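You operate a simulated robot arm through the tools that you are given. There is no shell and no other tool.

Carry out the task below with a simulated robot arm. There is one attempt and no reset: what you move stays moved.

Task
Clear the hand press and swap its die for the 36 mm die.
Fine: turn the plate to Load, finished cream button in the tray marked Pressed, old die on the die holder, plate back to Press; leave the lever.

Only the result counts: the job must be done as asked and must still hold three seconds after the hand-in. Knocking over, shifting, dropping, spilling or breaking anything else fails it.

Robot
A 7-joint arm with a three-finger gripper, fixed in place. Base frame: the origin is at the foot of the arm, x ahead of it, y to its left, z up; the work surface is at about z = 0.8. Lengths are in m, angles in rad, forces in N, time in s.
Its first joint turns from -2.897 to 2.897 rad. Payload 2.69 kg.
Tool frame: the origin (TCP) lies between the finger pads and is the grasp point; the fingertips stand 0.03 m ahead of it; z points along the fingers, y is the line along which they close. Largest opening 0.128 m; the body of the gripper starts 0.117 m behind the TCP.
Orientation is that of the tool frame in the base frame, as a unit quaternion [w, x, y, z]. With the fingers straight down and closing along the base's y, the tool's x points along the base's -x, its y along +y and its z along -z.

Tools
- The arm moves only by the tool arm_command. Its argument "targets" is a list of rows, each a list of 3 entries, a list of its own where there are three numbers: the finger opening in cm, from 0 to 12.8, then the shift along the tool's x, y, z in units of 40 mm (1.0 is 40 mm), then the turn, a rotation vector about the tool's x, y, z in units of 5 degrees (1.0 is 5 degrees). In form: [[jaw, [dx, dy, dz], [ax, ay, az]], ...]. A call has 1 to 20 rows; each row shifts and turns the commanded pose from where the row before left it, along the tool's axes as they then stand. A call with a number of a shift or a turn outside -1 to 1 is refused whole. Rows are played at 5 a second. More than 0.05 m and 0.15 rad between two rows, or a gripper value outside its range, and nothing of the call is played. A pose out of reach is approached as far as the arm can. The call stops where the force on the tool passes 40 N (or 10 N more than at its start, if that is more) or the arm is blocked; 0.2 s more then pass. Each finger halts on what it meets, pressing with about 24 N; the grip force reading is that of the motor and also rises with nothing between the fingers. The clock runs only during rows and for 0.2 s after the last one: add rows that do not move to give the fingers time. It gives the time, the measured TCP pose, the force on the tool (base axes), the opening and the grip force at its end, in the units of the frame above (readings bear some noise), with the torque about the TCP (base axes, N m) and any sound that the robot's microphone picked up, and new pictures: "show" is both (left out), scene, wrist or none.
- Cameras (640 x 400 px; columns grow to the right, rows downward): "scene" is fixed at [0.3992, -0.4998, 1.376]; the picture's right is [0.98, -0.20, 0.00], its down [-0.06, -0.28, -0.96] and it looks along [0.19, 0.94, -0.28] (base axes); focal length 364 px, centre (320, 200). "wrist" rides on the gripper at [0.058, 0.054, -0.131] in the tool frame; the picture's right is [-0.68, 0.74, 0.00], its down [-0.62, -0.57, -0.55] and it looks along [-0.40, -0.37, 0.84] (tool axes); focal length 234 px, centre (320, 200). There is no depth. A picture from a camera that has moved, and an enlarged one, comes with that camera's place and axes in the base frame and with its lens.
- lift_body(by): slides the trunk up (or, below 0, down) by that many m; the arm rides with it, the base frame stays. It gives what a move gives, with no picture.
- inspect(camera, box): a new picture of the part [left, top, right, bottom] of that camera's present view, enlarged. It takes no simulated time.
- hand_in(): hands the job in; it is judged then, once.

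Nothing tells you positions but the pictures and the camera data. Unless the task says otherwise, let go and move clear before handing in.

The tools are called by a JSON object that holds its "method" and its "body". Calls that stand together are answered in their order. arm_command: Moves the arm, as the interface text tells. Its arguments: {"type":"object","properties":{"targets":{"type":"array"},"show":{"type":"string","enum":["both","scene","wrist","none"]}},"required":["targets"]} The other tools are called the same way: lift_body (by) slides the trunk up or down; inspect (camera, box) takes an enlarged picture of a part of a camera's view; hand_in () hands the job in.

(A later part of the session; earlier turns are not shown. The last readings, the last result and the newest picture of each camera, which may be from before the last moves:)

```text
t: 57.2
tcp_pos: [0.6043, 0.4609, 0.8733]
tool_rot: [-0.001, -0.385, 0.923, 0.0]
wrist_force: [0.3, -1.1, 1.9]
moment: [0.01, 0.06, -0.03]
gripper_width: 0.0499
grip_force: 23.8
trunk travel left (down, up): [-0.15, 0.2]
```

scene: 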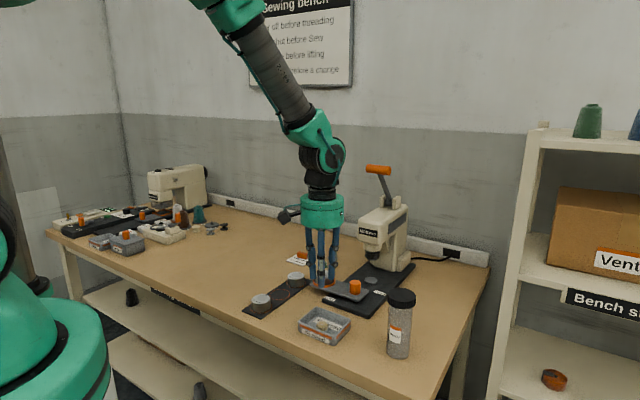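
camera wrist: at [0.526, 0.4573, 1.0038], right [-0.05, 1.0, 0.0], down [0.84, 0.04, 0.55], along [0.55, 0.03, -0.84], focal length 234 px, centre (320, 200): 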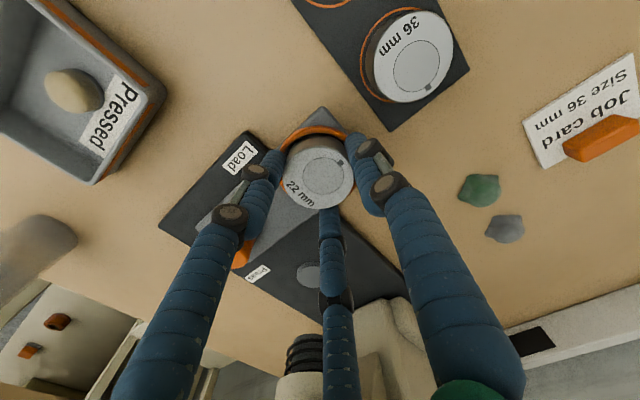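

Full grip (24 N) at 50 mm. I lift slowly.

{"method": "arm_command", "body": {"targets": [[3.8, [0, 0, -0.1], [0, 0, 0]], [3.8, [0, 0, -0.2], [0, 0, 0]], [3.8, [0, 0, -0.3], [0, 0, 0]], [3.8, [0, 0, -0.4], [0, 0, 0]], [3.8, [0, 0, 0], [0, 0, 0]]], "show": "wrist"}}

{"method": "inspect", "body": {"camera": "scene", "box": [290, 220, 390, 310]}}

{"method": "inspect", "body": {"camera": "wrist", "box": [220, 70, 420, 220]}}

```text
t: 58.4
tcp_pos: [0.6031, 0.4598, 0.9126]
tool_rot: [0.0, -0.386, 0.922, 0.001]
wrist_force: [0.6, -0.1, -3.3]
moment: [0.02, -0.01, -0.01]
gripper_width: 0.05
grip_force: 24.2
trunk travel left (down, up): [-0.15, 0.2]
camera wrist: at [0.5253, 0.4563, 1.0425], right [-0.05, 1.0, 0.0], down [0.84, 0.04, 0.55], along [0.55, 0.03, -0.84], focal length 234 px, centre (320, 200)
```

wrist: 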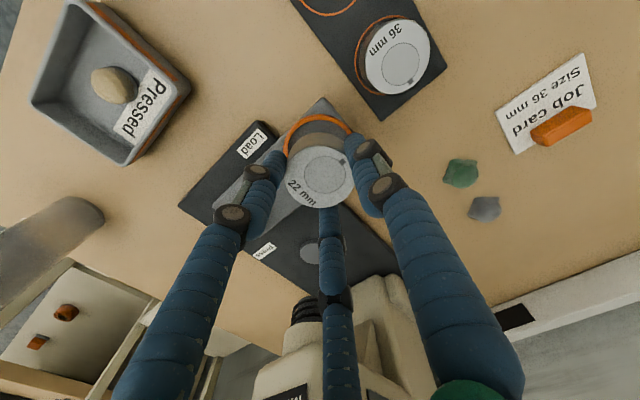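

```text
4.44 times, centred on (340, 265) of scene
camera zoom: at [0.3992, -0.4998, 1.376], right [0.98, -0.2, 0.0], down [-0.06, -0.28, -0.96], along [0.19, 0.94, -0.28], focal length 1618 px, centre (231, -89)
```

zoom: 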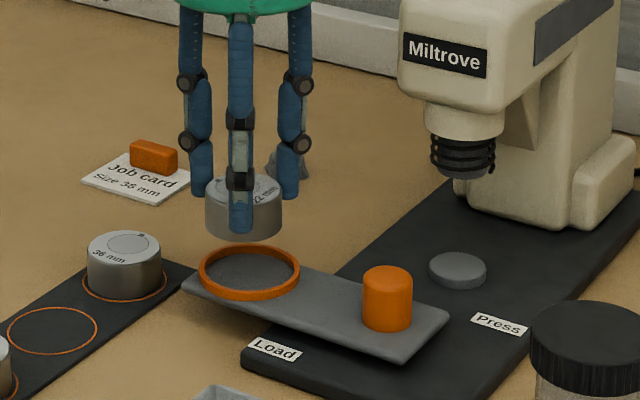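

```text
2.67 times, centred on (320, 145) of wrist
camera zoom: at [0.5253, 0.4563, 1.0425], right [-0.05, 1.0, 0.0], down [0.84, 0.04, 0.55], along [0.55, 0.03, -0.84], focal length 624 px, centre (320, 347)
```

zoom: 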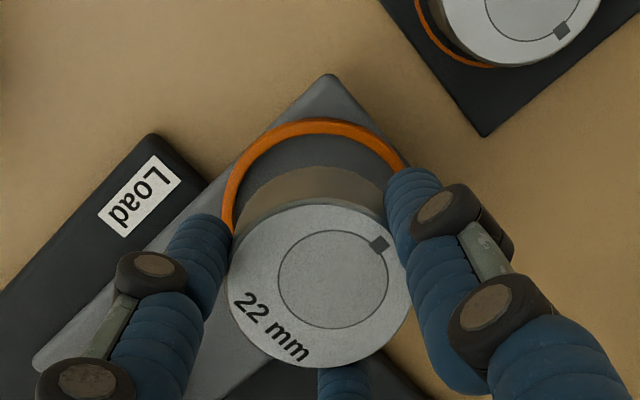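

The 22 mm die is lifted cleanly. I carry it toward the empty middle ring of the holder near (0.472, 0.460).

{"method": "arm_command", "body": {"targets": [[3.8, [0, 0, -0.5], [0, 0, 0]], [3.8, [0.578, 0.584, 0], [0, 0, 0]], [3.8, [0.578, 0.584, 0], [0, 0, 0]], [3.8, [0.578, 0.584, 0], [0, 0, 0]], [3.8, [0.578, 0.584, 0], [0, 0, 0]], [3.8, [0, 0, 0], [0, 0, 0]]], "show": "both"}}

{"method": "inspect", "body": {"camera": "wrist", "box": [200, 40, 440, 220]}}

{"method": "inspect", "body": {"camera": "scene", "box": [230, 220, 350, 320]}}

```text
t: 59.8
tcp_pos: [0.4719, 0.4597, 0.9314]
tool_rot: [-0.001, -0.385, 0.923, 0.0]
wrist_force: [-0.6, -0.4, -3.4]
moment: [-0.01, -0.08, -0.03]
gripper_width: 0.0498
grip_force: 23.9
trunk travel left (down, up): [-0.15, 0.2]
camera wrist: at [0.3937, 0.4573, 1.0626], right [-0.05, 1.0, 0.0], down [0.84, 0.04, 0.55], along [0.55, 0.03, -0.84], focal length 234 px, centre (320, 200)
```

scene: 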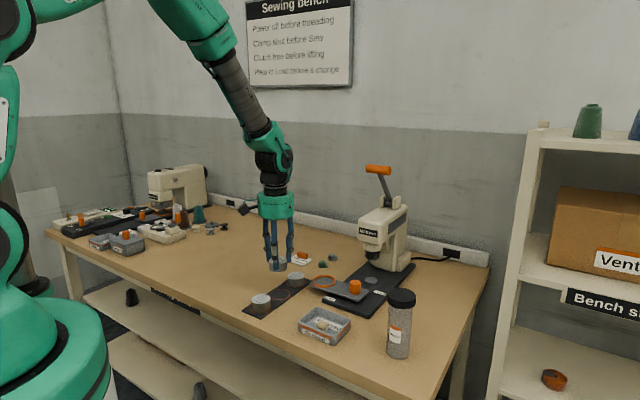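
wrist: 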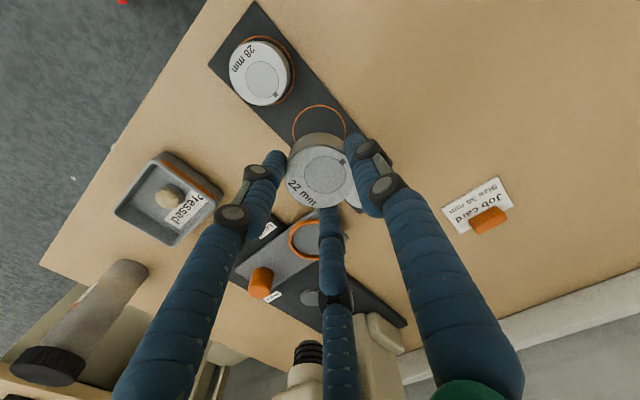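

```text
2.22 times, centred on (320, 130) of wrist
camera zoom: at [0.3937, 0.4573, 1.0626], right [-0.05, 1.0, 0.0], down [0.84, 0.04, 0.55], along [0.55, 0.03, -0.84], focal length 520 px, centre (320, 356)
```

zoom: 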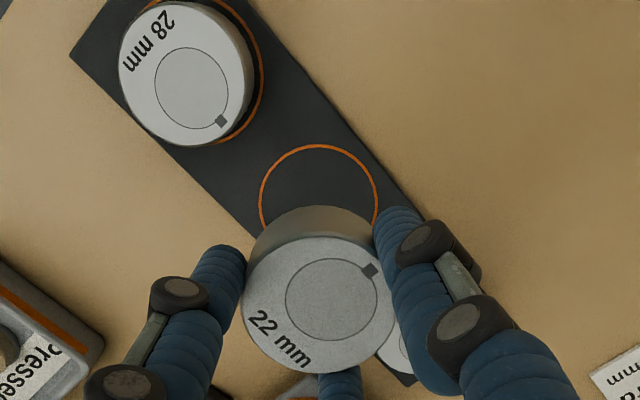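

```text
4.00 times, centred on (290, 270) of scene
camera zoom: at [0.3992, -0.4998, 1.376], right [0.98, -0.2, 0.0], down [-0.06, -0.28, -0.96], along [0.19, 0.94, -0.28], focal length 1456 px, centre (440, -80)
```

zoom: 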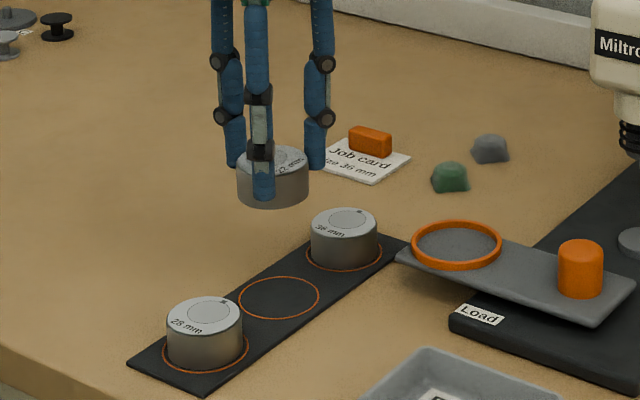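

The ring and die line up within 1–2 mm. I lower to just above the mat.

{"method": "arm_command", "body": {"targets": [[3.8, [-0.026, -0.026, 0.5], [0, 0, 0]], [3.8, [0, 0, 0.5], [0, 0, 0]], [3.8, [0, 0, 0.5], [0, 0, 0]], [3.8, [0, 0, 0.35], [0, 0, 0]], [3.8, [0, 0, 0], [0, 0, 0]]], "show": "wrist"}}

{"method": "inspect", "body": {"camera": "wrist", "box": [200, 40, 440, 220]}}

{"method": "inspect", "body": {"camera": "scene", "box": [235, 250, 325, 325]}}

```text
t: 61.0
tcp_pos: [0.4753, 0.4601, 0.8567]
tool_rot: [0.0, -0.385, 0.923, 0.0]
wrist_force: [0.6, 0.2, -3.6]
moment: [-0.01, 0.02, 0.0]
gripper_width: 0.0501
grip_force: 24.1
trunk travel left (down, up): [-0.15, 0.2]
camera wrist: at [0.396, 0.4569, 0.9869], right [-0.05, 1.0, 0.0], down [0.84, 0.04, 0.55], along [0.55, 0.03, -0.84], focal length 234 px, centre (320, 200)
```

wrist: 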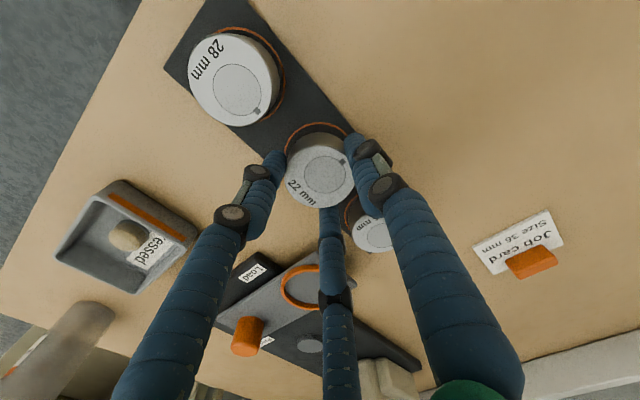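

```text
2.22 times, centred on (320, 130) of wrist
camera zoom: at [0.396, 0.4569, 0.9869], right [-0.05, 1.0, 0.0], down [0.84, 0.04, 0.55], along [0.55, 0.03, -0.84], focal length 520 px, centre (320, 356)
```

zoom: 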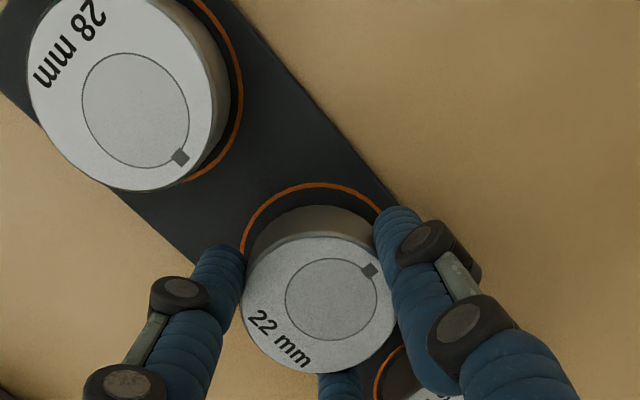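

```text
5.33 times, centred on (280, 288) of scene
camera zoom: at [0.3992, -0.4998, 1.376], right [0.98, -0.2, 0.0], down [-0.06, -0.28, -0.96], along [0.19, 0.94, -0.28], focal length 1942 px, centre (533, -267)
```

zoom: 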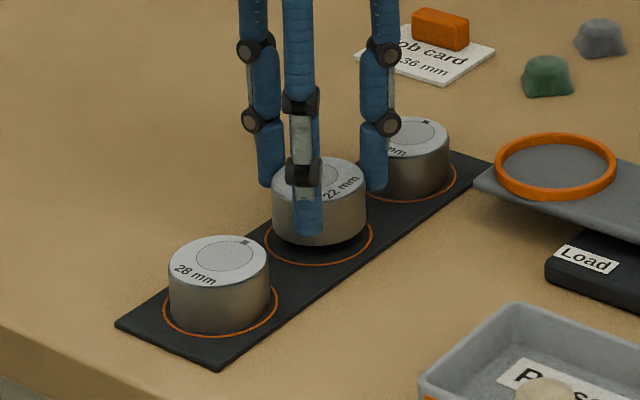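

The die hovers a few mm over the ring, well centred. I lower in small steps to contact.

{"method": "arm_command", "body": {"targets": [[3.8, [0, 0, 0.08], [0, 0, 0]], [3.8, [0, 0, 0], [0, 0, 0]]], "show": "none"}}

{"method": "arm_command", "body": {"targets": [[3.8, [0, 0, 0.05], [0, 0, 0]], [3.8, [0, 0, 0], [0, 0, 0]]], "show": "none"}}

```text
t: 61.6
tcp_pos: [0.4746, 0.4586, 0.8547]
tool_rot: [-0.001, -0.385, 0.923, 0.001]
wrist_force: [-0.4, -0.4, -3.6]
moment: [0.0, 0.03, 0.01]
gripper_width: 0.0498
grip_force: 24.1
trunk travel left (down, up): [-0.15, 0.2]
```

```text
t: 62.2
tcp_pos: [0.4742, 0.4602, 0.851]
tool_rot: [0.0, -0.385, 0.923, 0.001]
wrist_force: [0.6, 0.2, -3.0]
moment: [0.0, 0.04, 0.03]
gripper_width: 0.0499
grip_force: 23.9
trunk travel left (down, up): [-0.15, 0.2]
```

{"method": "arm_command", "body": {"targets": [[3.8, [0, 0, 0.04], [0, 0, 0]], [3.8, [0, 0, 0], [0, 0, 0]]], "show": "none"}}

{"method": "arm_command", "body": {"targets": [[3.8, [0, 0, 0.03], [0, 0, 0]], [3.8, [0, 0, 0], [0, 0, 0]]], "show": "none"}}

```text
t: 62.8
tcp_pos: [0.4728, 0.4598, 0.8519]
tool_rot: [0.0, -0.385, 0.923, 0.001]
wrist_force: [-0.1, -0.1, -3.7]
moment: [0.06, 0.01, 0.02]
gripper_width: 0.0498
grip_force: 23.8
trunk travel left (down, up): [-0.15, 0.2]
```

```text
t: 63.4
tcp_pos: [0.4747, 0.4602, 0.8517]
tool_rot: [0.0, -0.385, 0.923, 0.0]
wrist_force: [-0.4, 0.1, -3.2]
moment: [0.0, 0.0, -0.02]
gripper_width: 0.0497
grip_force: 23.8
trunk travel left (down, up): [-0.15, 0.2]
```

{"method": "arm_command", "body": {"targets": [[3.8, [0, 0, 0.03], [0, 0, 0]], [3.8, [0, 0, 0], [0, 0, 0]]], "show": "none"}}

{"method": "arm_command", "body": {"targets": [[3.8, [0, 0, 0.03], [0, 0, 0]], [3.8, [0, 0, 0], [0, 0, 0]]], "show": "none"}}

```text
t: 64.0
tcp_pos: [0.4728, 0.4594, 0.8492]
tool_rot: [-0.001, -0.386, 0.923, 0.001]
wrist_force: [-0.1, -0.2, -2.7]
moment: [0.02, -0.02, 0.01]
gripper_width: 0.0499
grip_force: 23.6
trunk travel left (down, up): [-0.15, 0.2]
```

```text
t: 64.6
tcp_pos: [0.4739, 0.461, 0.8472]
tool_rot: [-0.001, -0.386, 0.923, 0.001]
wrist_force: [0.2, -0.3, -2.9]
moment: [-0.05, -0.02, -0.03]
gripper_width: 0.0498
grip_force: 24.1
trunk travel left (down, up): [-0.15, 0.2]
```

{"method": "arm_command", "body": {"targets": [[3.8, [0, 0, 0.03], [0, 0, 0]], [3.8, [0, 0, 0], [0, 0, 0]]], "show": "none"}}

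{"method": "inspect", "body": {"camera": "scene", "box": [255, 260, 315, 310]}}

```text
t: 65.2
tcp_pos: [0.4734, 0.46, 0.8464]
tool_rot: [0.0, -0.385, 0.923, 0.001]
wrist_force: [-2.7, -1.8, 9.0]
moment: [-0.25, 0.19, 0.02]
gripper_width: 0.0499
grip_force: 23.9
trunk travel left (down, up): [-0.15, 0.2]
```

```text
8.00 times, centred on (285, 285) of scene
camera zoom: at [0.3992, -0.4998, 1.376], right [0.98, -0.2, 0.0], down [-0.06, -0.28, -0.96], along [0.19, 0.94, -0.28], focal length 2912 px, centre (600, -480)
```

zoom: 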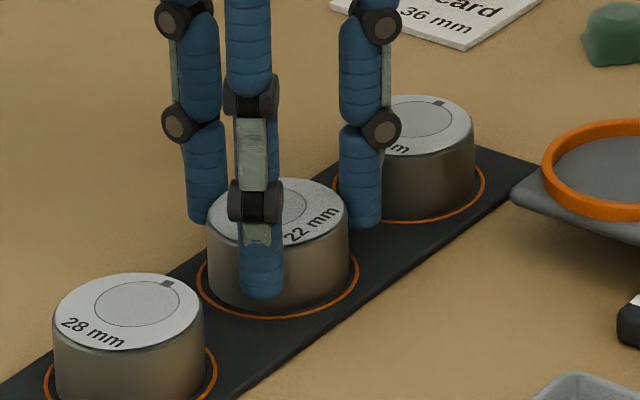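

The die rests on the mat. I ease off, open evenly, and lift away.

{"method": "arm_command", "body": {"targets": [[3.8, [0, 0, -0.015], [0, 0, 0]], [5.0, [0, 0, 0], [0, 0, 0]], [5.6, [0, 0, 0], [0, 0, 0]], [6.4, [0, 0, 0], [0, 0, 0]], [6.8, [0, 0, 0], [0, 0, 0]], [6.8, [0, 0, -0.3], [0, 0, 0]], [6.8, [0, 0, -0.6], [0, 0, 0]], [6.8, [0, 0, -0.8], [0, 0, 0]], [6.8, [0, 0, -0.8], [0, 0, 0]], [6.8, [0, 0, 0], [0, 0, 0]]], "show": "both"}}

{"method": "inspect", "body": {"camera": "scene", "box": [235, 250, 355, 325]}}

{"method": "inspect", "body": {"camera": "wrist", "box": [200, 40, 440, 260]}}

```text
t: 67.4
tcp_pos: [0.4759, 0.4593, 0.9503]
tool_rot: [0.0, -0.385, 0.923, 0.001]
wrist_force: [0.0, 0.3, -0.5]
moment: [0.0, -0.02, 0.0]
gripper_width: 0.0679
grip_force: 0.1
trunk travel left (down, up): [-0.15, 0.2]
camera wrist: at [0.3967, 0.4554, 1.0802], right [-0.05, 1.0, 0.0], down [0.84, 0.04, 0.55], along [0.55, 0.03, -0.84], focal length 234 px, centre (320, 200)
```

scene: 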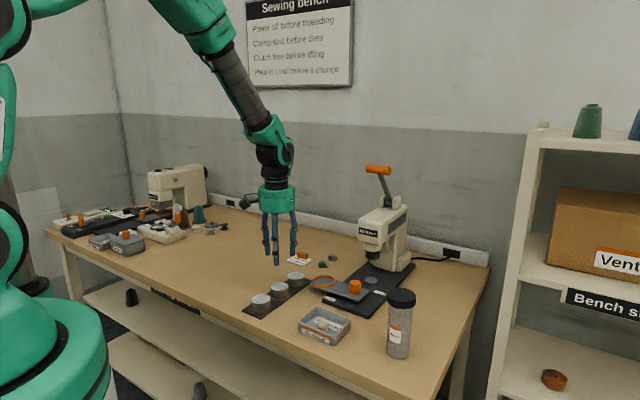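
wrist: 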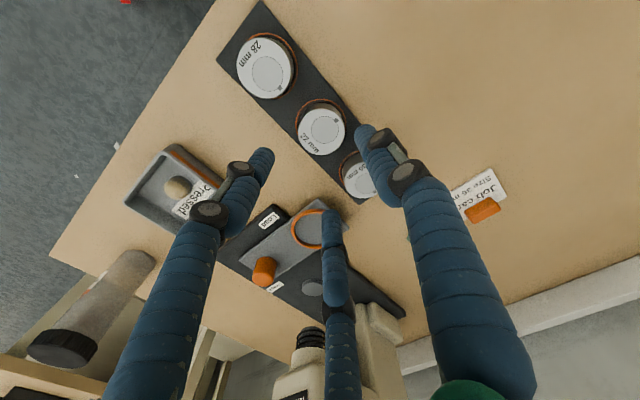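

```text
5.33 times, centred on (295, 288) of scene
camera zoom: at [0.3992, -0.4998, 1.376], right [0.98, -0.2, 0.0], down [-0.06, -0.28, -0.96], along [0.19, 0.94, -0.28], focal length 1942 px, centre (453, -267)
```

zoom: 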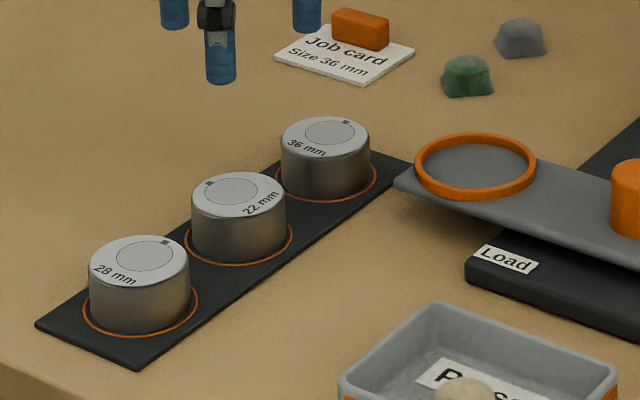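

```text
1.82 times, centred on (320, 150) of wrist
camera zoom: at [0.3967, 0.4554, 1.0802], right [-0.05, 1.0, 0.0], down [0.84, 0.04, 0.55], along [0.55, 0.03, -0.84], focal length 426 px, centre (320, 291)
```

zoom: 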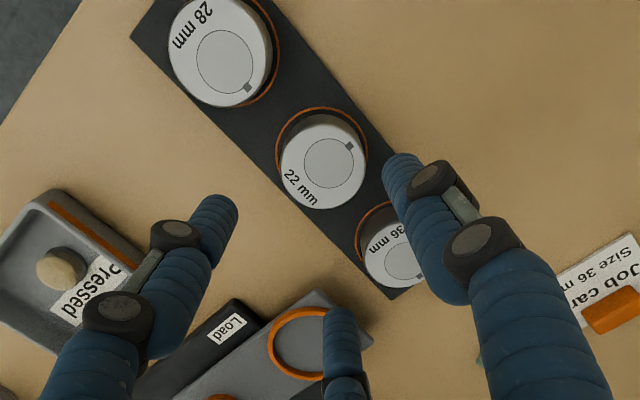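

The 22 mm die is on the middle ring. Now I move over the 36 mm die near (0.530, 0.516).

{"method": "arm_command", "body": {"targets": [[7, [-0.65, 0.007, 0], [0, 0, 0]], [7, [-0.65, 0.007, 0], [0, 0, 0]], [7, [-0.65, 0.007, 0], [0, 0, 0]], [7, [0, 0, 0.5], [0, 0, 0]], [7, [0, 0, 0], [0, 0, 0]]], "show": "wrist"}}

{"method": "inspect", "body": {"camera": "wrist", "box": [220, 70, 420, 220]}}

```text
t: 68.6
tcp_pos: [0.5286, 0.5179, 0.9285]
tool_rot: [-0.001, -0.385, 0.923, 0.0]
wrist_force: [0.0, 0.1, -1.0]
moment: [0.01, 0.04, 0.01]
gripper_width: 0.07
grip_force: 0.0
trunk travel left (down, up): [-0.15, 0.2]
camera wrist: at [0.4504, 0.5134, 1.0584], right [-0.05, 1.0, 0.0], down [0.84, 0.04, 0.55], along [0.55, 0.03, -0.84], focal length 234 px, centre (320, 200)
```

wrist: 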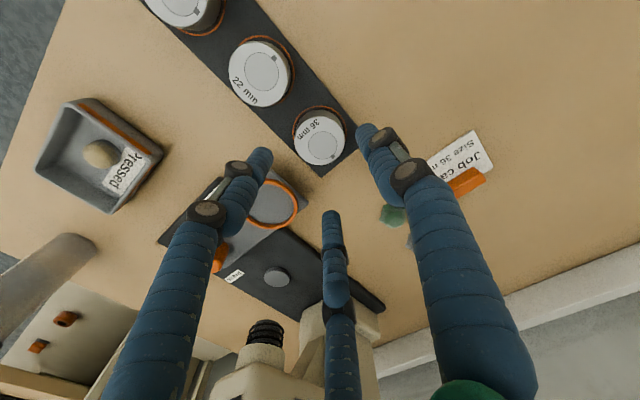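

```text
2.67 times, centred on (320, 145) of wrist
camera zoom: at [0.4504, 0.5134, 1.0584], right [-0.05, 1.0, 0.0], down [0.84, 0.04, 0.55], along [0.55, 0.03, -0.84], focal length 624 px, centre (320, 347)
```

zoom: 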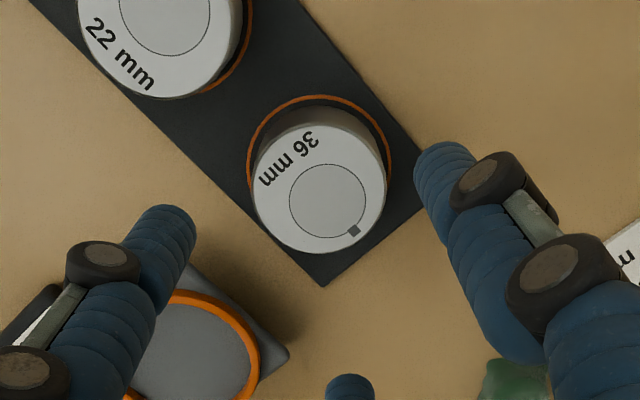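

Centred over the 36 mm die within a millimetre. I lower around it and close.

{"method": "arm_command", "body": {"targets": [[7, [0, 0, 0.6], [0, 0, 0]], [7, [0, 0, 0.6], [0, 0, 0]], [7, [0, 0, 0.5], [0, 0, 0]], [7, [0, 0, 0.33], [0, 0, 0]], [7, [0, 0, 0], [0, 0, 0]]], "show": "wrist"}}

{"method": "inspect", "body": {"camera": "wrist", "box": [220, 70, 420, 220]}}

{"method": "inspect", "body": {"camera": "scene", "box": [260, 240, 340, 310]}}

```text
t: 69.8
tcp_pos: [0.5294, 0.5146, 0.8465]
tool_rot: [-0.002, -0.385, 0.923, 0.001]
wrist_force: [0.1, 0.6, 0.2]
moment: [0.03, 0.03, 0.01]
gripper_width: 0.0699
grip_force: 0.0
trunk travel left (down, up): [-0.15, 0.2]
camera wrist: at [0.4507, 0.5116, 0.9763], right [-0.05, 1.0, 0.0], down [0.84, 0.04, 0.55], along [0.55, 0.03, -0.84], focal length 234 px, centre (320, 200)
```

wrist: 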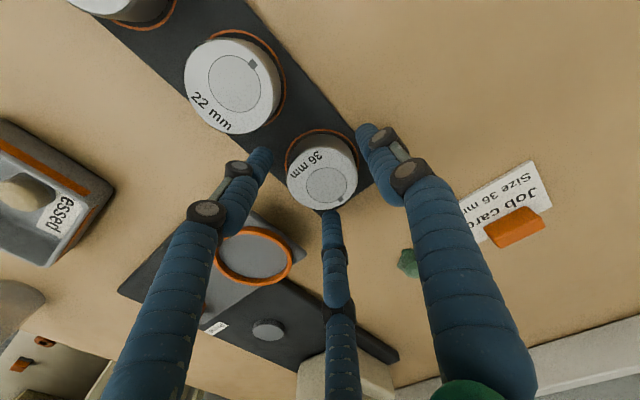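

```text
2.67 times, centred on (320, 145) of wrist
camera zoom: at [0.4507, 0.5116, 0.9763], right [-0.05, 1.0, 0.0], down [0.84, 0.04, 0.55], along [0.55, 0.03, -0.84], focal length 624 px, centre (320, 347)
```

zoom: 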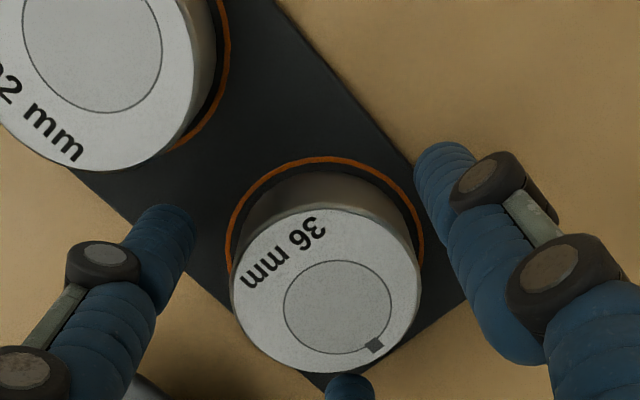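

```text
5.71 times, centred on (300, 275) of scene
camera zoom: at [0.3992, -0.4998, 1.376], right [0.98, -0.2, 0.0], down [-0.06, -0.28, -0.96], along [0.19, 0.94, -0.28], focal length 2080 px, centre (434, -229)
```

zoom: 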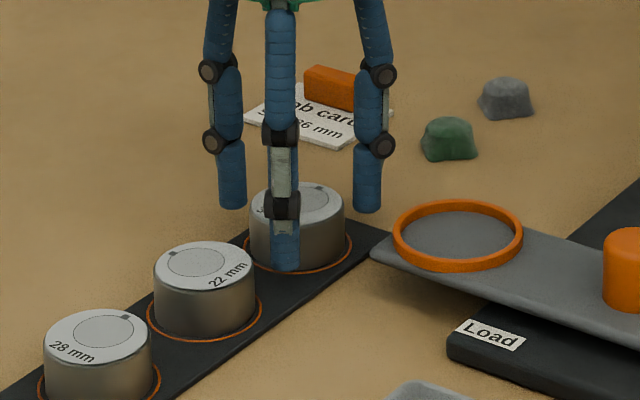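

The die is about 2 mm toward +y; I correct and close.

{"method": "arm_command", "body": {"targets": [[7, [-0.02, 0.055, 0], [0, 0, 0]], [6, [0, 0, 0], [0, 0, 0]], [5.4, [0, 0, 0], [0, 0, 0]], [5.1, [0, 0, 0], [0, 0, 0]], [4.8, [0, 0, 0], [0, 0, 0]], [4.4, [0, 0, 0], [0, 0, 0]], [4.0, [0, 0, 0], [0, 0, 0]], [3.8, [0, 0, 0], [0, 0, 0]], [3.8, [0, 0, 0], [0, 0, 0]], [3.8, [0, 0, 0], [0, 0, 0]]], "show": "wrist"}}

{"method": "inspect", "body": {"camera": "wrist", "box": [220, 70, 420, 220]}}

```text
t: 72.0
tcp_pos: [0.5279, 0.5177, 0.8465]
tool_rot: [0.0, -0.385, 0.923, 0.001]
wrist_force: [1.0, -1.4, 2.8]
moment: [-0.06, -0.05, 0.02]
gripper_width: 0.0498
grip_force: 24.0
trunk travel left (down, up): [-0.15, 0.2]
camera wrist: at [0.4497, 0.5141, 0.9764], right [-0.05, 1.0, 0.0], down [0.84, 0.04, 0.55], along [0.55, 0.03, -0.84], focal length 234 px, centre (320, 200)
```

wrist: 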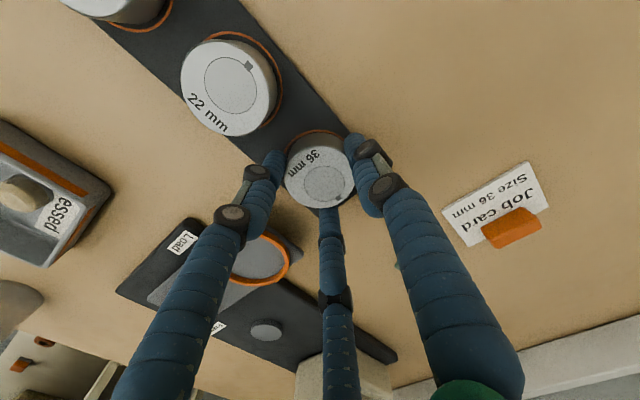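

```text
2.67 times, centred on (320, 145) of wrist
camera zoom: at [0.4497, 0.5141, 0.9764], right [-0.05, 1.0, 0.0], down [0.84, 0.04, 0.55], along [0.55, 0.03, -0.84], focal length 624 px, centre (320, 347)
```

zoom: 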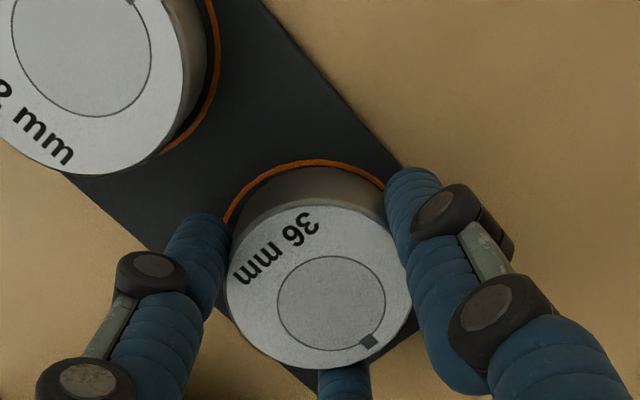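

Full grip on the 36 mm die. I lift it and carry it over the empty seat.

{"method": "arm_command", "body": {"targets": [[3.8, [0, 0, -0.2], [0, 0, 0]], [3.8, [0, 0, -0.5], [0, 0, 0]], [3.8, [0, 0, -0.7], [0, 0, 0]], [3.8, [0, 0, -0.85], [0, 0, 0]], [3.8, [-0.105, -0.78, 0], [0, 0, 0]], [3.8, [-0.105, -0.78, 0], [0, 0, 0]], [3.8, [-0.105, -0.78, 0], [0, 0, 0]], [3.8, [0, 0, 0], [0, 0, 0]]], "show": "both"}}

{"method": "inspect", "body": {"camera": "wrist", "box": [220, 70, 420, 220]}}

{"method": "inspect", "body": {"camera": "scene", "box": [270, 220, 370, 310]}}

```text
t: 73.8
tcp_pos: [0.6028, 0.4582, 0.9349]
tool_rot: [0.0, -0.385, 0.923, 0.001]
wrist_force: [-0.2, -0.8, -3.5]
moment: [0.03, 0.04, 0.0]
gripper_width: 0.05
grip_force: 23.9
trunk travel left (down, up): [-0.15, 0.2]
camera wrist: at [0.5252, 0.4547, 1.0657], right [-0.05, 1.0, 0.0], down [0.84, 0.04, 0.55], along [0.55, 0.03, -0.84], focal length 234 px, centre (320, 200)
```

scene: 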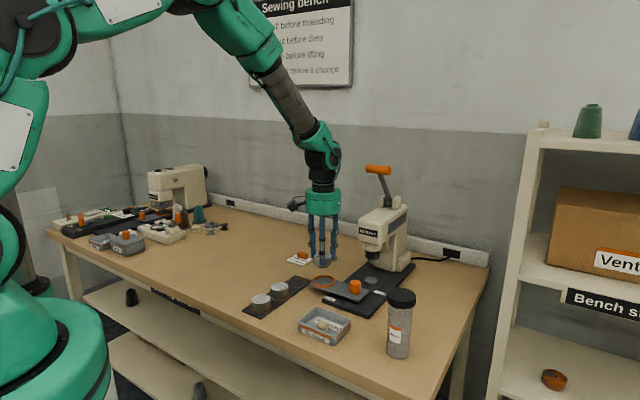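
wrist: 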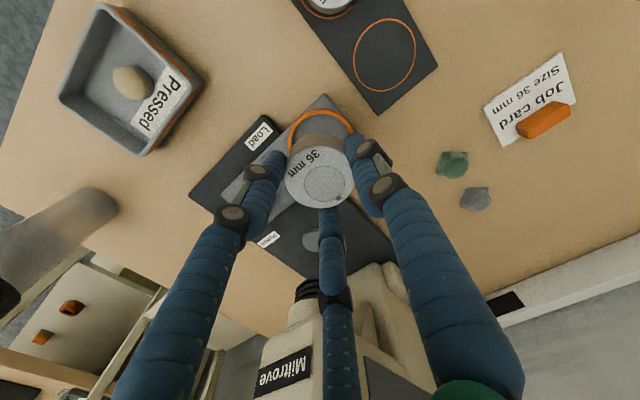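

```text
2.67 times, centred on (320, 145) of wrist
camera zoom: at [0.5252, 0.4547, 1.0657], right [-0.05, 1.0, 0.0], down [0.84, 0.04, 0.55], along [0.55, 0.03, -0.84], focal length 624 px, centre (320, 347)
```

zoom: 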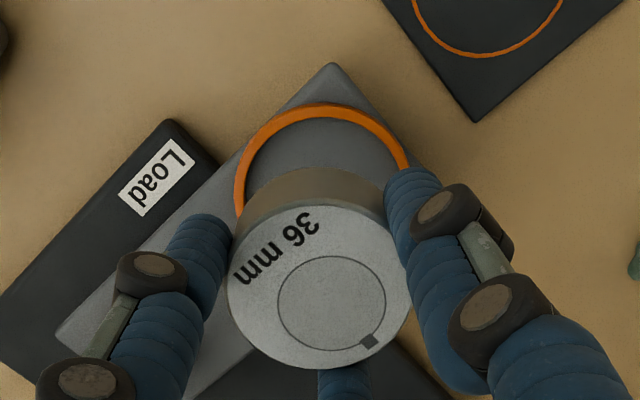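

```text
4.44 times, centred on (320, 265) of scene
camera zoom: at [0.3992, -0.4998, 1.376], right [0.98, -0.2, 0.0], down [-0.06, -0.28, -0.96], along [0.19, 0.94, -0.28], focal length 1618 px, centre (320, -89)
```

zoom: 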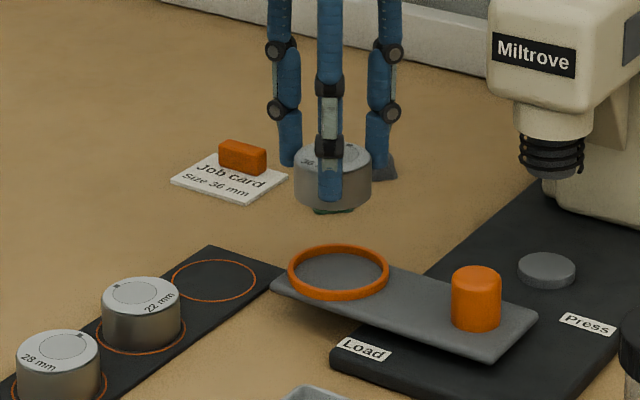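

The seat ring is 1–2 mm further along +x,+y from the hand axis. I correct and lower to just above the rim to check.

{"method": "arm_command", "body": {"targets": [[3.8, [-0.053, 0, 0.3], [0, 0, 0]], [3.8, [0, 0, 0.4], [0, 0, 0]], [3.8, [0, 0, 0.25], [0, 0, 0]], [3.8, [0, 0, 0], [0, 0, 0]]], "show": "wrist"}}

{"method": "inspect", "body": {"camera": "wrist", "box": [220, 70, 420, 220]}}

{"method": "inspect", "body": {"camera": "scene", "box": [300, 240, 370, 300]}}

```text
t: 74.8
tcp_pos: [0.6043, 0.4624, 0.8979]
tool_rot: [-0.001, -0.384, 0.923, 0.001]
wrist_force: [-0.3, -0.2, -2.2]
moment: [-0.02, 0.02, 0.0]
gripper_width: 0.0499
grip_force: 23.8
trunk travel left (down, up): [-0.15, 0.2]
camera wrist: at [0.5267, 0.4581, 1.0275], right [-0.05, 1.0, 0.0], down [0.84, 0.04, 0.55], along [0.55, 0.03, -0.84], focal length 234 px, centre (320, 200)
```

wrist: 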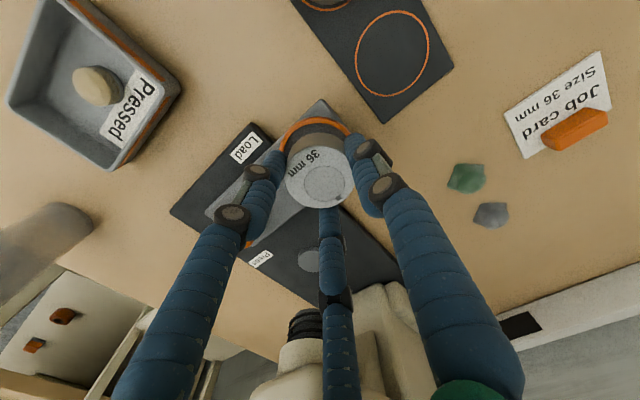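

```text
2.67 times, centred on (320, 145) of wrist
camera zoom: at [0.5267, 0.4581, 1.0275], right [-0.05, 1.0, 0.0], down [0.84, 0.04, 0.55], along [0.55, 0.03, -0.84], focal length 624 px, centre (320, 347)
```

zoom: 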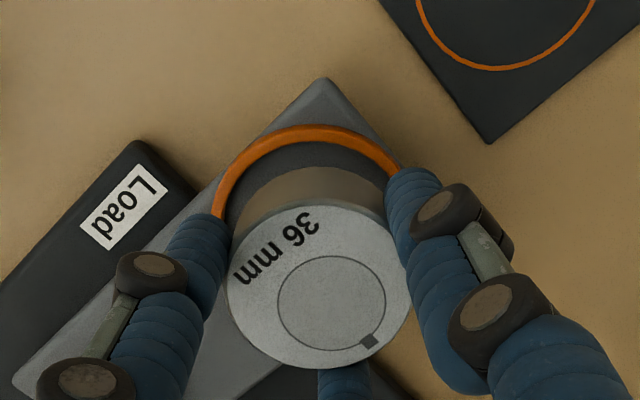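

```text
6.67 times, centred on (335, 270) of scene
camera zoom: at [0.3992, -0.4998, 1.376], right [0.98, -0.2, 0.0], down [-0.06, -0.28, -0.96], along [0.19, 0.94, -0.28], focal length 2427 px, centre (220, -267)
```

zoom: 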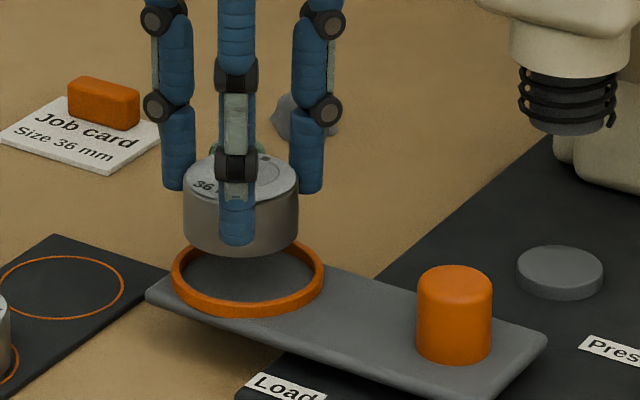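

The die is about 2–3 mm off the ring centre. I correct and lower gently into the seat.

{"method": "arm_command", "body": {"targets": [[3.8, [-0.01, -0.062, 0], [0, 0, 0]], [3.8, [0, 0, 0.2], [0, 0, 0]], [3.8, [0, 0, 0.15], [0, 0, 0]], [3.8, [0, 0, 0], [0, 0, 0]]], "show": "wrist"}}

{"method": "inspect", "body": {"camera": "wrist", "box": [220, 70, 420, 220]}}

{"method": "inspect", "body": {"camera": "scene", "box": [300, 240, 370, 300]}}

```text
t: 75.8
tcp_pos: [0.607, 0.4613, 0.8848]
tool_rot: [-0.001, -0.385, 0.923, 0.001]
wrist_force: [-0.3, 0.2, -4.4]
moment: [0.01, -0.04, -0.02]
gripper_width: 0.0498
grip_force: 23.6
trunk travel left (down, up): [-0.15, 0.2]
camera wrist: at [0.5287, 0.4572, 1.0147], right [-0.05, 1.0, 0.0], down [0.84, 0.04, 0.55], along [0.55, 0.03, -0.84], focal length 234 px, centre (320, 200)
```

wrist: 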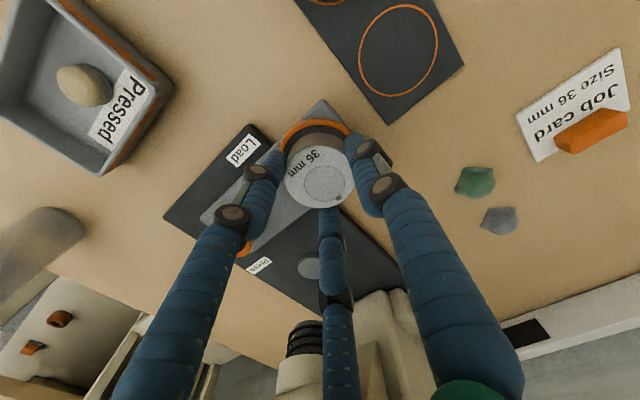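

```text
2.67 times, centred on (320, 145) of wrist
camera zoom: at [0.5287, 0.4572, 1.0147], right [-0.05, 1.0, 0.0], down [0.84, 0.04, 0.55], along [0.55, 0.03, -0.84], focal length 624 px, centre (320, 347)
```

zoom: 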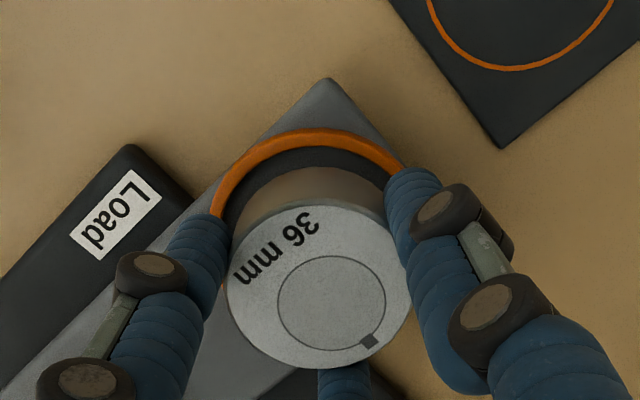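

```text
6.67 times, centred on (335, 270) of scene
camera zoom: at [0.3992, -0.4998, 1.376], right [0.98, -0.2, 0.0], down [-0.06, -0.28, -0.96], along [0.19, 0.94, -0.28], focal length 2427 px, centre (220, -267)
```

zoom: 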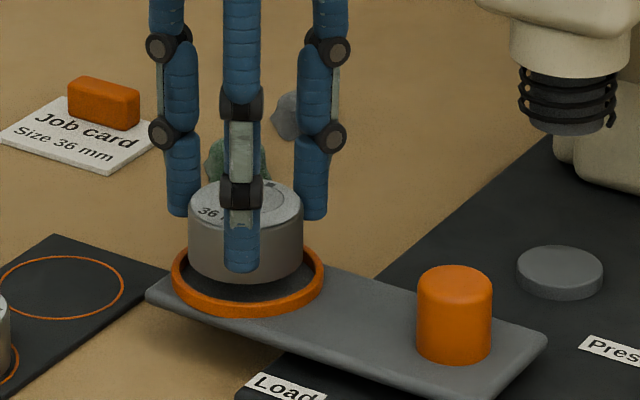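

{"method": "arm_command", "body": {"targets": [[3.8, [0, 0, 0.08], [0, 0, 0]], [3.8, [0, 0, 0.07], [0, 0, 0]], [3.8, [0, 0, 0], [0, 0, 0]]], "show": "wrist"}}

{"method": "inspect", "body": {"camera": "wrist", "box": [240, 90, 400, 210]}}

{"method": "inspect", "body": {"camera": "scene", "box": [300, 240, 370, 300]}}

```text
t: 76.6
tcp_pos: [0.6079, 0.4611, 0.8769]
tool_rot: [-0.001, -0.385, 0.923, 0.001]
wrist_force: [0.2, -0.1, -3.3]
moment: [-0.03, 0.04, -0.03]
gripper_width: 0.0496
grip_force: 23.8
trunk travel left (down, up): [-0.15, 0.2]
camera wrist: at [0.529, 0.4576, 1.0082], right [-0.05, 1.0, 0.0], down [0.84, 0.04, 0.55], along [0.55, 0.03, -0.84], focal length 234 px, centre (320, 200)
```

wrist: 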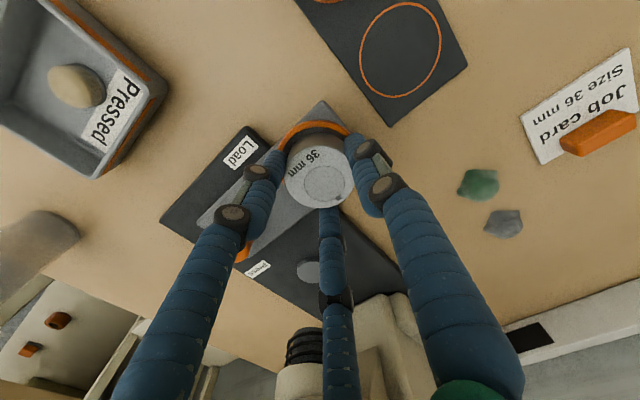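

```text
3.33 times, centred on (320, 150) of wrist
camera zoom: at [0.529, 0.4576, 1.0082], right [-0.05, 1.0, 0.0], down [0.84, 0.04, 0.55], along [0.55, 0.03, -0.84], focal length 781 px, centre (320, 367)
```

zoom: 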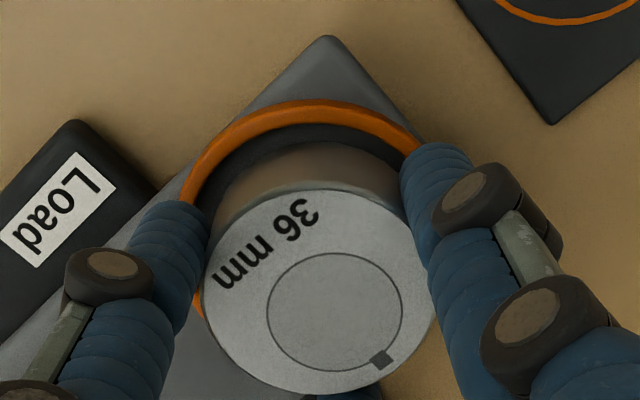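

```text
6.67 times, centred on (335, 270) of scene
camera zoom: at [0.3992, -0.4998, 1.376], right [0.98, -0.2, 0.0], down [-0.06, -0.28, -0.96], along [0.19, 0.94, -0.28], focal length 2427 px, centre (220, -267)
```

zoom: 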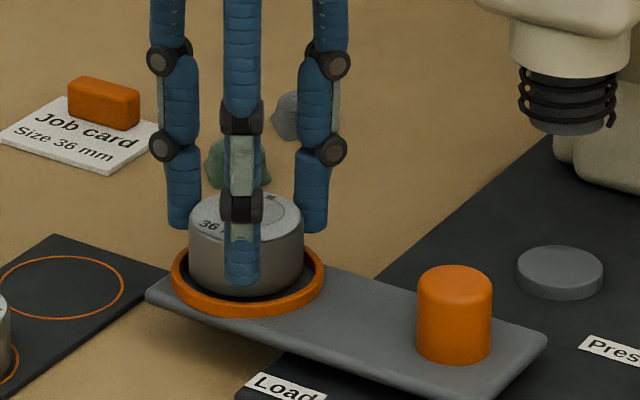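

No contact with the rim so far. I lower in small steps until it sits.

{"method": "arm_command", "body": {"targets": [[3.8, [0, 0, 0.04], [0, 0, 0]], [3.8, [0, 0, 0], [0, 0, 0]]], "show": "none"}}

{"method": "arm_command", "body": {"targets": [[3.8, [0, 0, 0.03], [0, 0, 0]], [3.8, [0, 0, 0], [0, 0, 0]]], "show": "none"}}

```text
t: 77.2
tcp_pos: [0.6078, 0.4616, 0.8748]
tool_rot: [-0.001, -0.385, 0.923, 0.001]
wrist_force: [-0.2, 0.4, -3.2]
moment: [0.03, -0.02, 0.04]
gripper_width: 0.0499
grip_force: 24.4
trunk travel left (down, up): [-0.15, 0.2]
```

```text
t: 77.8
tcp_pos: [0.6065, 0.4609, 0.8761]
tool_rot: [0.0, -0.385, 0.923, 0.001]
wrist_force: [-0.2, 0.1, -2.9]
moment: [0.01, 0.02, -0.02]
gripper_width: 0.0499
grip_force: 23.6
trunk travel left (down, up): [-0.15, 0.2]
```

{"method": "arm_command", "body": {"targets": [[3.8, [0, 0, 0.03], [0, 0, 0]], [3.8, [0, 0, 0], [0, 0, 0]]], "show": "none"}}

{"method": "arm_command", "body": {"targets": [[3.8, [0, 0, 0.03], [0, 0, 0]], [3.8, [0, 0, 0], [0, 0, 0]]], "show": "none"}}

```text
t: 78.4
tcp_pos: [0.6074, 0.4609, 0.874]
tool_rot: [-0.001, -0.385, 0.923, 0.001]
wrist_force: [0.7, 0.5, -4.1]
moment: [-0.02, 0.0, -0.02]
gripper_width: 0.0496
grip_force: 23.5
trunk travel left (down, up): [-0.15, 0.2]
```

```text
t: 79.0
tcp_pos: [0.6075, 0.4605, 0.8738]
tool_rot: [0.0, -0.385, 0.923, 0.001]
wrist_force: [-0.3, 0.5, -3.3]
moment: [0.0, 0.02, 0.01]
gripper_width: 0.0498
grip_force: 23.8
trunk travel left (down, up): [-0.15, 0.2]
```

{"method": "arm_command", "body": {"targets": [[3.8, [0, 0, 0.03], [0, 0, 0]], [3.8, [0, 0, 0], [0, 0, 0]]], "show": "none"}}

{"method": "arm_command", "body": {"targets": [[3.8, [0, 0, 0.025], [0, 0, 0]], [3.8, [0, 0, 0], [0, 0, 0]]], "show": "none"}}

```text
t: 79.6
tcp_pos: [0.6072, 0.4609, 0.8728]
tool_rot: [0.001, -0.385, 0.923, 0.0]
wrist_force: [-1.3, 1.8, 10.7]
moment: [-0.16, 0.27, 0.01]
gripper_width: 0.05
grip_force: 23.9
trunk travel left (down, up): [-0.15, 0.2]
```

```text
t: 80.2
tcp_pos: [0.6075, 0.4621, 0.8726]
tool_rot: [0.001, -0.385, 0.923, 0.001]
wrist_force: [-0.3, 0.1, 18.7]
moment: [0.01, 0.01, 0.01]
gripper_width: 0.0499
grip_force: 23.8
trunk travel left (down, up): [-0.15, 0.2]
```

Seated: the height change matches the old die's seat height. I ease off, open and lift clear.

{"method": "arm_command", "body": {"targets": [[3.8, [0, 0, -0.04], [0, 0, 0]], [5.0, [0, 0, 0], [0, 0, 0]], [5.6, [0, 0, 0], [0, 0, 0]], [6.4, [0, 0, 0], [0, 0, 0]], [6.8, [0, 0, 0], [0, 0, 0]], [6.8, [0, 0, -0.3], [0, 0, 0]], [6.8, [0, 0, -0.6], [0, 0, 0]], [6.8, [0, 0, -0.8], [0, 0, 0]], [6.8, [0, 0, -0.8], [0, 0, 0]], [6.8, [0, 0, 0], [0, 0, 0]]], "show": "both"}}

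{"method": "inspect", "body": {"camera": "scene", "box": [260, 240, 400, 330]}}

{"method": "inspect", "body": {"camera": "wrist", "box": [220, 70, 420, 220]}}

```text
t: 82.4
tcp_pos: [0.6069, 0.4624, 0.9722]
tool_rot: [0.0, -0.385, 0.923, 0.001]
wrist_force: [-0.4, -0.6, 0.4]
moment: [0.02, -0.06, 0.03]
gripper_width: 0.0681
grip_force: 0.1
trunk travel left (down, up): [-0.15, 0.2]
camera wrist: at [0.5281, 0.4577, 1.1015], right [-0.05, 1.0, 0.0], down [0.84, 0.04, 0.55], along [0.55, 0.03, -0.84], focal length 234 px, centre (320, 200)
```

scene: 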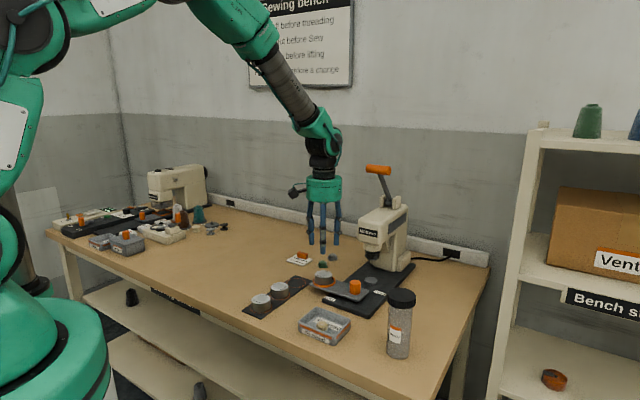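
wrist: 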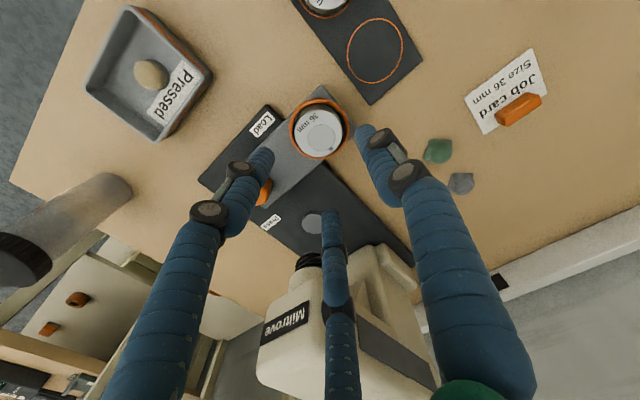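

```text
4.44 times, centred on (330, 285) of scene
camera zoom: at [0.3992, -0.4998, 1.376], right [0.98, -0.2, 0.0], down [-0.06, -0.28, -0.96], along [0.19, 0.94, -0.28], focal length 1618 px, centre (276, -178)
```

zoom: 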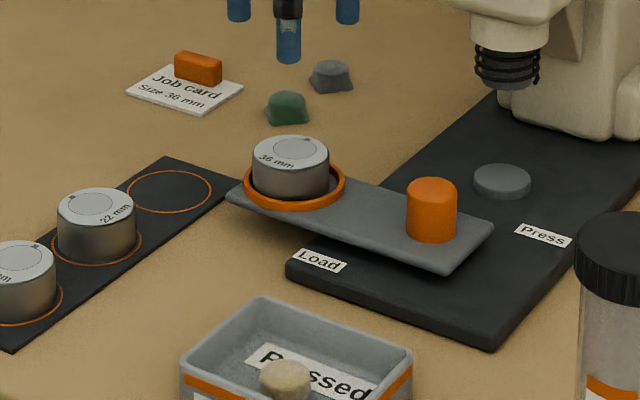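

```text
2.67 times, centred on (320, 145) of wrist
camera zoom: at [0.5281, 0.4577, 1.1015], right [-0.05, 1.0, 0.0], down [0.84, 0.04, 0.55], along [0.55, 0.03, -0.84], focal length 624 px, centre (320, 347)
```

zoom: 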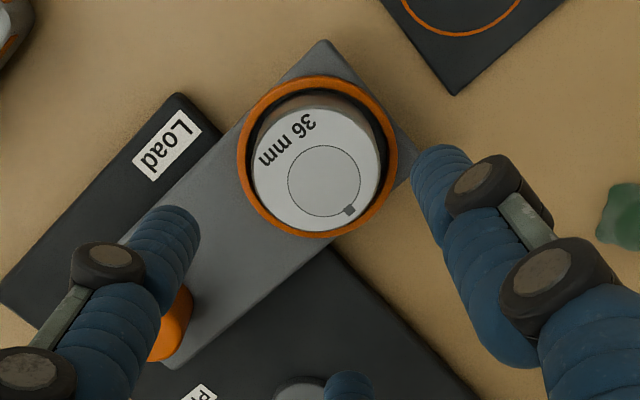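

The 36 mm die sits well in the seat. Now I go back to the knob for the return turn: move in front, then turn the tool by 90°.

{"method": "arm_command", "body": {"targets": [[7, [0.399, -0.773, -0.3625], [0, 0, 0]], [7, [0.399, -0.773, -0.3625], [0, 0, 0]], [7, [0.399, -0.773, -0.3625], [0, 0, 0]], [7, [0.399, -0.773, -0.3625], [0, 0, 0]], [7, [0, 0, 0], [0, 0, -1]], [7, [0, 0, 0], [0, 0, -1]], [7, [0, 0, 0], [0, 0, -1]], [7, [0, 0, 0], [0, 0, -1]], [7, [0, 0, 0], [0, 0, -1]], [7, [0, 0, 0], [0, 0, -1]], [7, [0, 0, 0], [0, 0, -1]], [7, [0, 0, 0], [0, 0, -1]], [7, [0, 0, 0], [0, 0, -1]]], "show": "scene"}}

{"method": "arm_command", "body": {"targets": [[7, [0, 0, 0], [0, 0, -1]], [7, [0, 0, 0], [0, 0, -1]], [7, [0, 0, 0], [0, 0, -1]], [7, [0, 0, 0], [0, 0, -1]], [7, [0, 0, 0], [0, 0, -1]], [7, [0, 0, 0], [0, 0, -1]], [7, [0, 0, 0], [0, 0, -1]], [7, [0, 0, 0], [0, 0, -1]], [7, [0, 0, 0], [0, 0, -1]], [7, [0, 0, 0], [0, 0, 0]]], "show": "both"}}

```text
t: 85.2
tcp_pos: [0.6497, 0.3276, 1.0296]
tool_rot: [-0.001, 0.709, -0.705, 0.0]
wrist_force: [0.0, 0.0, -0.5]
moment: [0.02, -0.02, 0.0]
gripper_width: 0.07
grip_force: 0.1
trunk travel left (down, up): [-0.15, 0.2]
```

scene: 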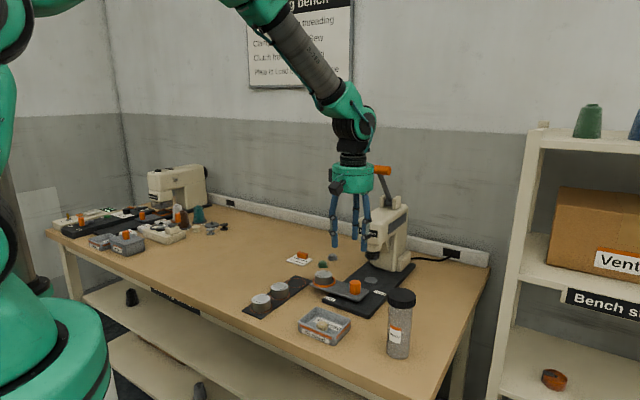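

```text
t: 87.4
tcp_pos: [0.65, 0.3284, 1.0298]
tool_rot: [-0.001, 0.925, -0.38, -0.001]
wrist_force: [0.0, -0.2, 0.1]
moment: [-0.02, 0.0, 0.01]
gripper_width: 0.0702
grip_force: 0.1
trunk travel left (down, up): [-0.15, 0.2]
camera wrist: at [0.6544, 0.2496, 1.1601], right [-1.0, -0.05, 0.0], down [-0.04, 0.83, 0.55], along [-0.03, 0.55, -0.84], focal length 234 px, centre (320, 200)
```

scene: 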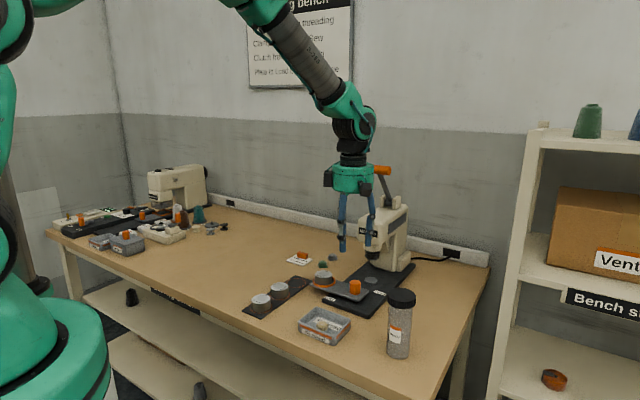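
wrist: 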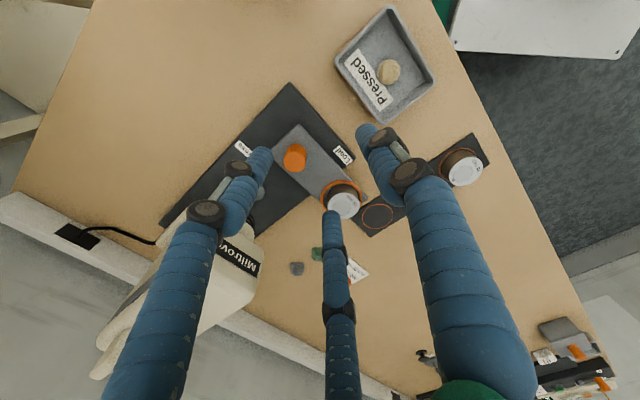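

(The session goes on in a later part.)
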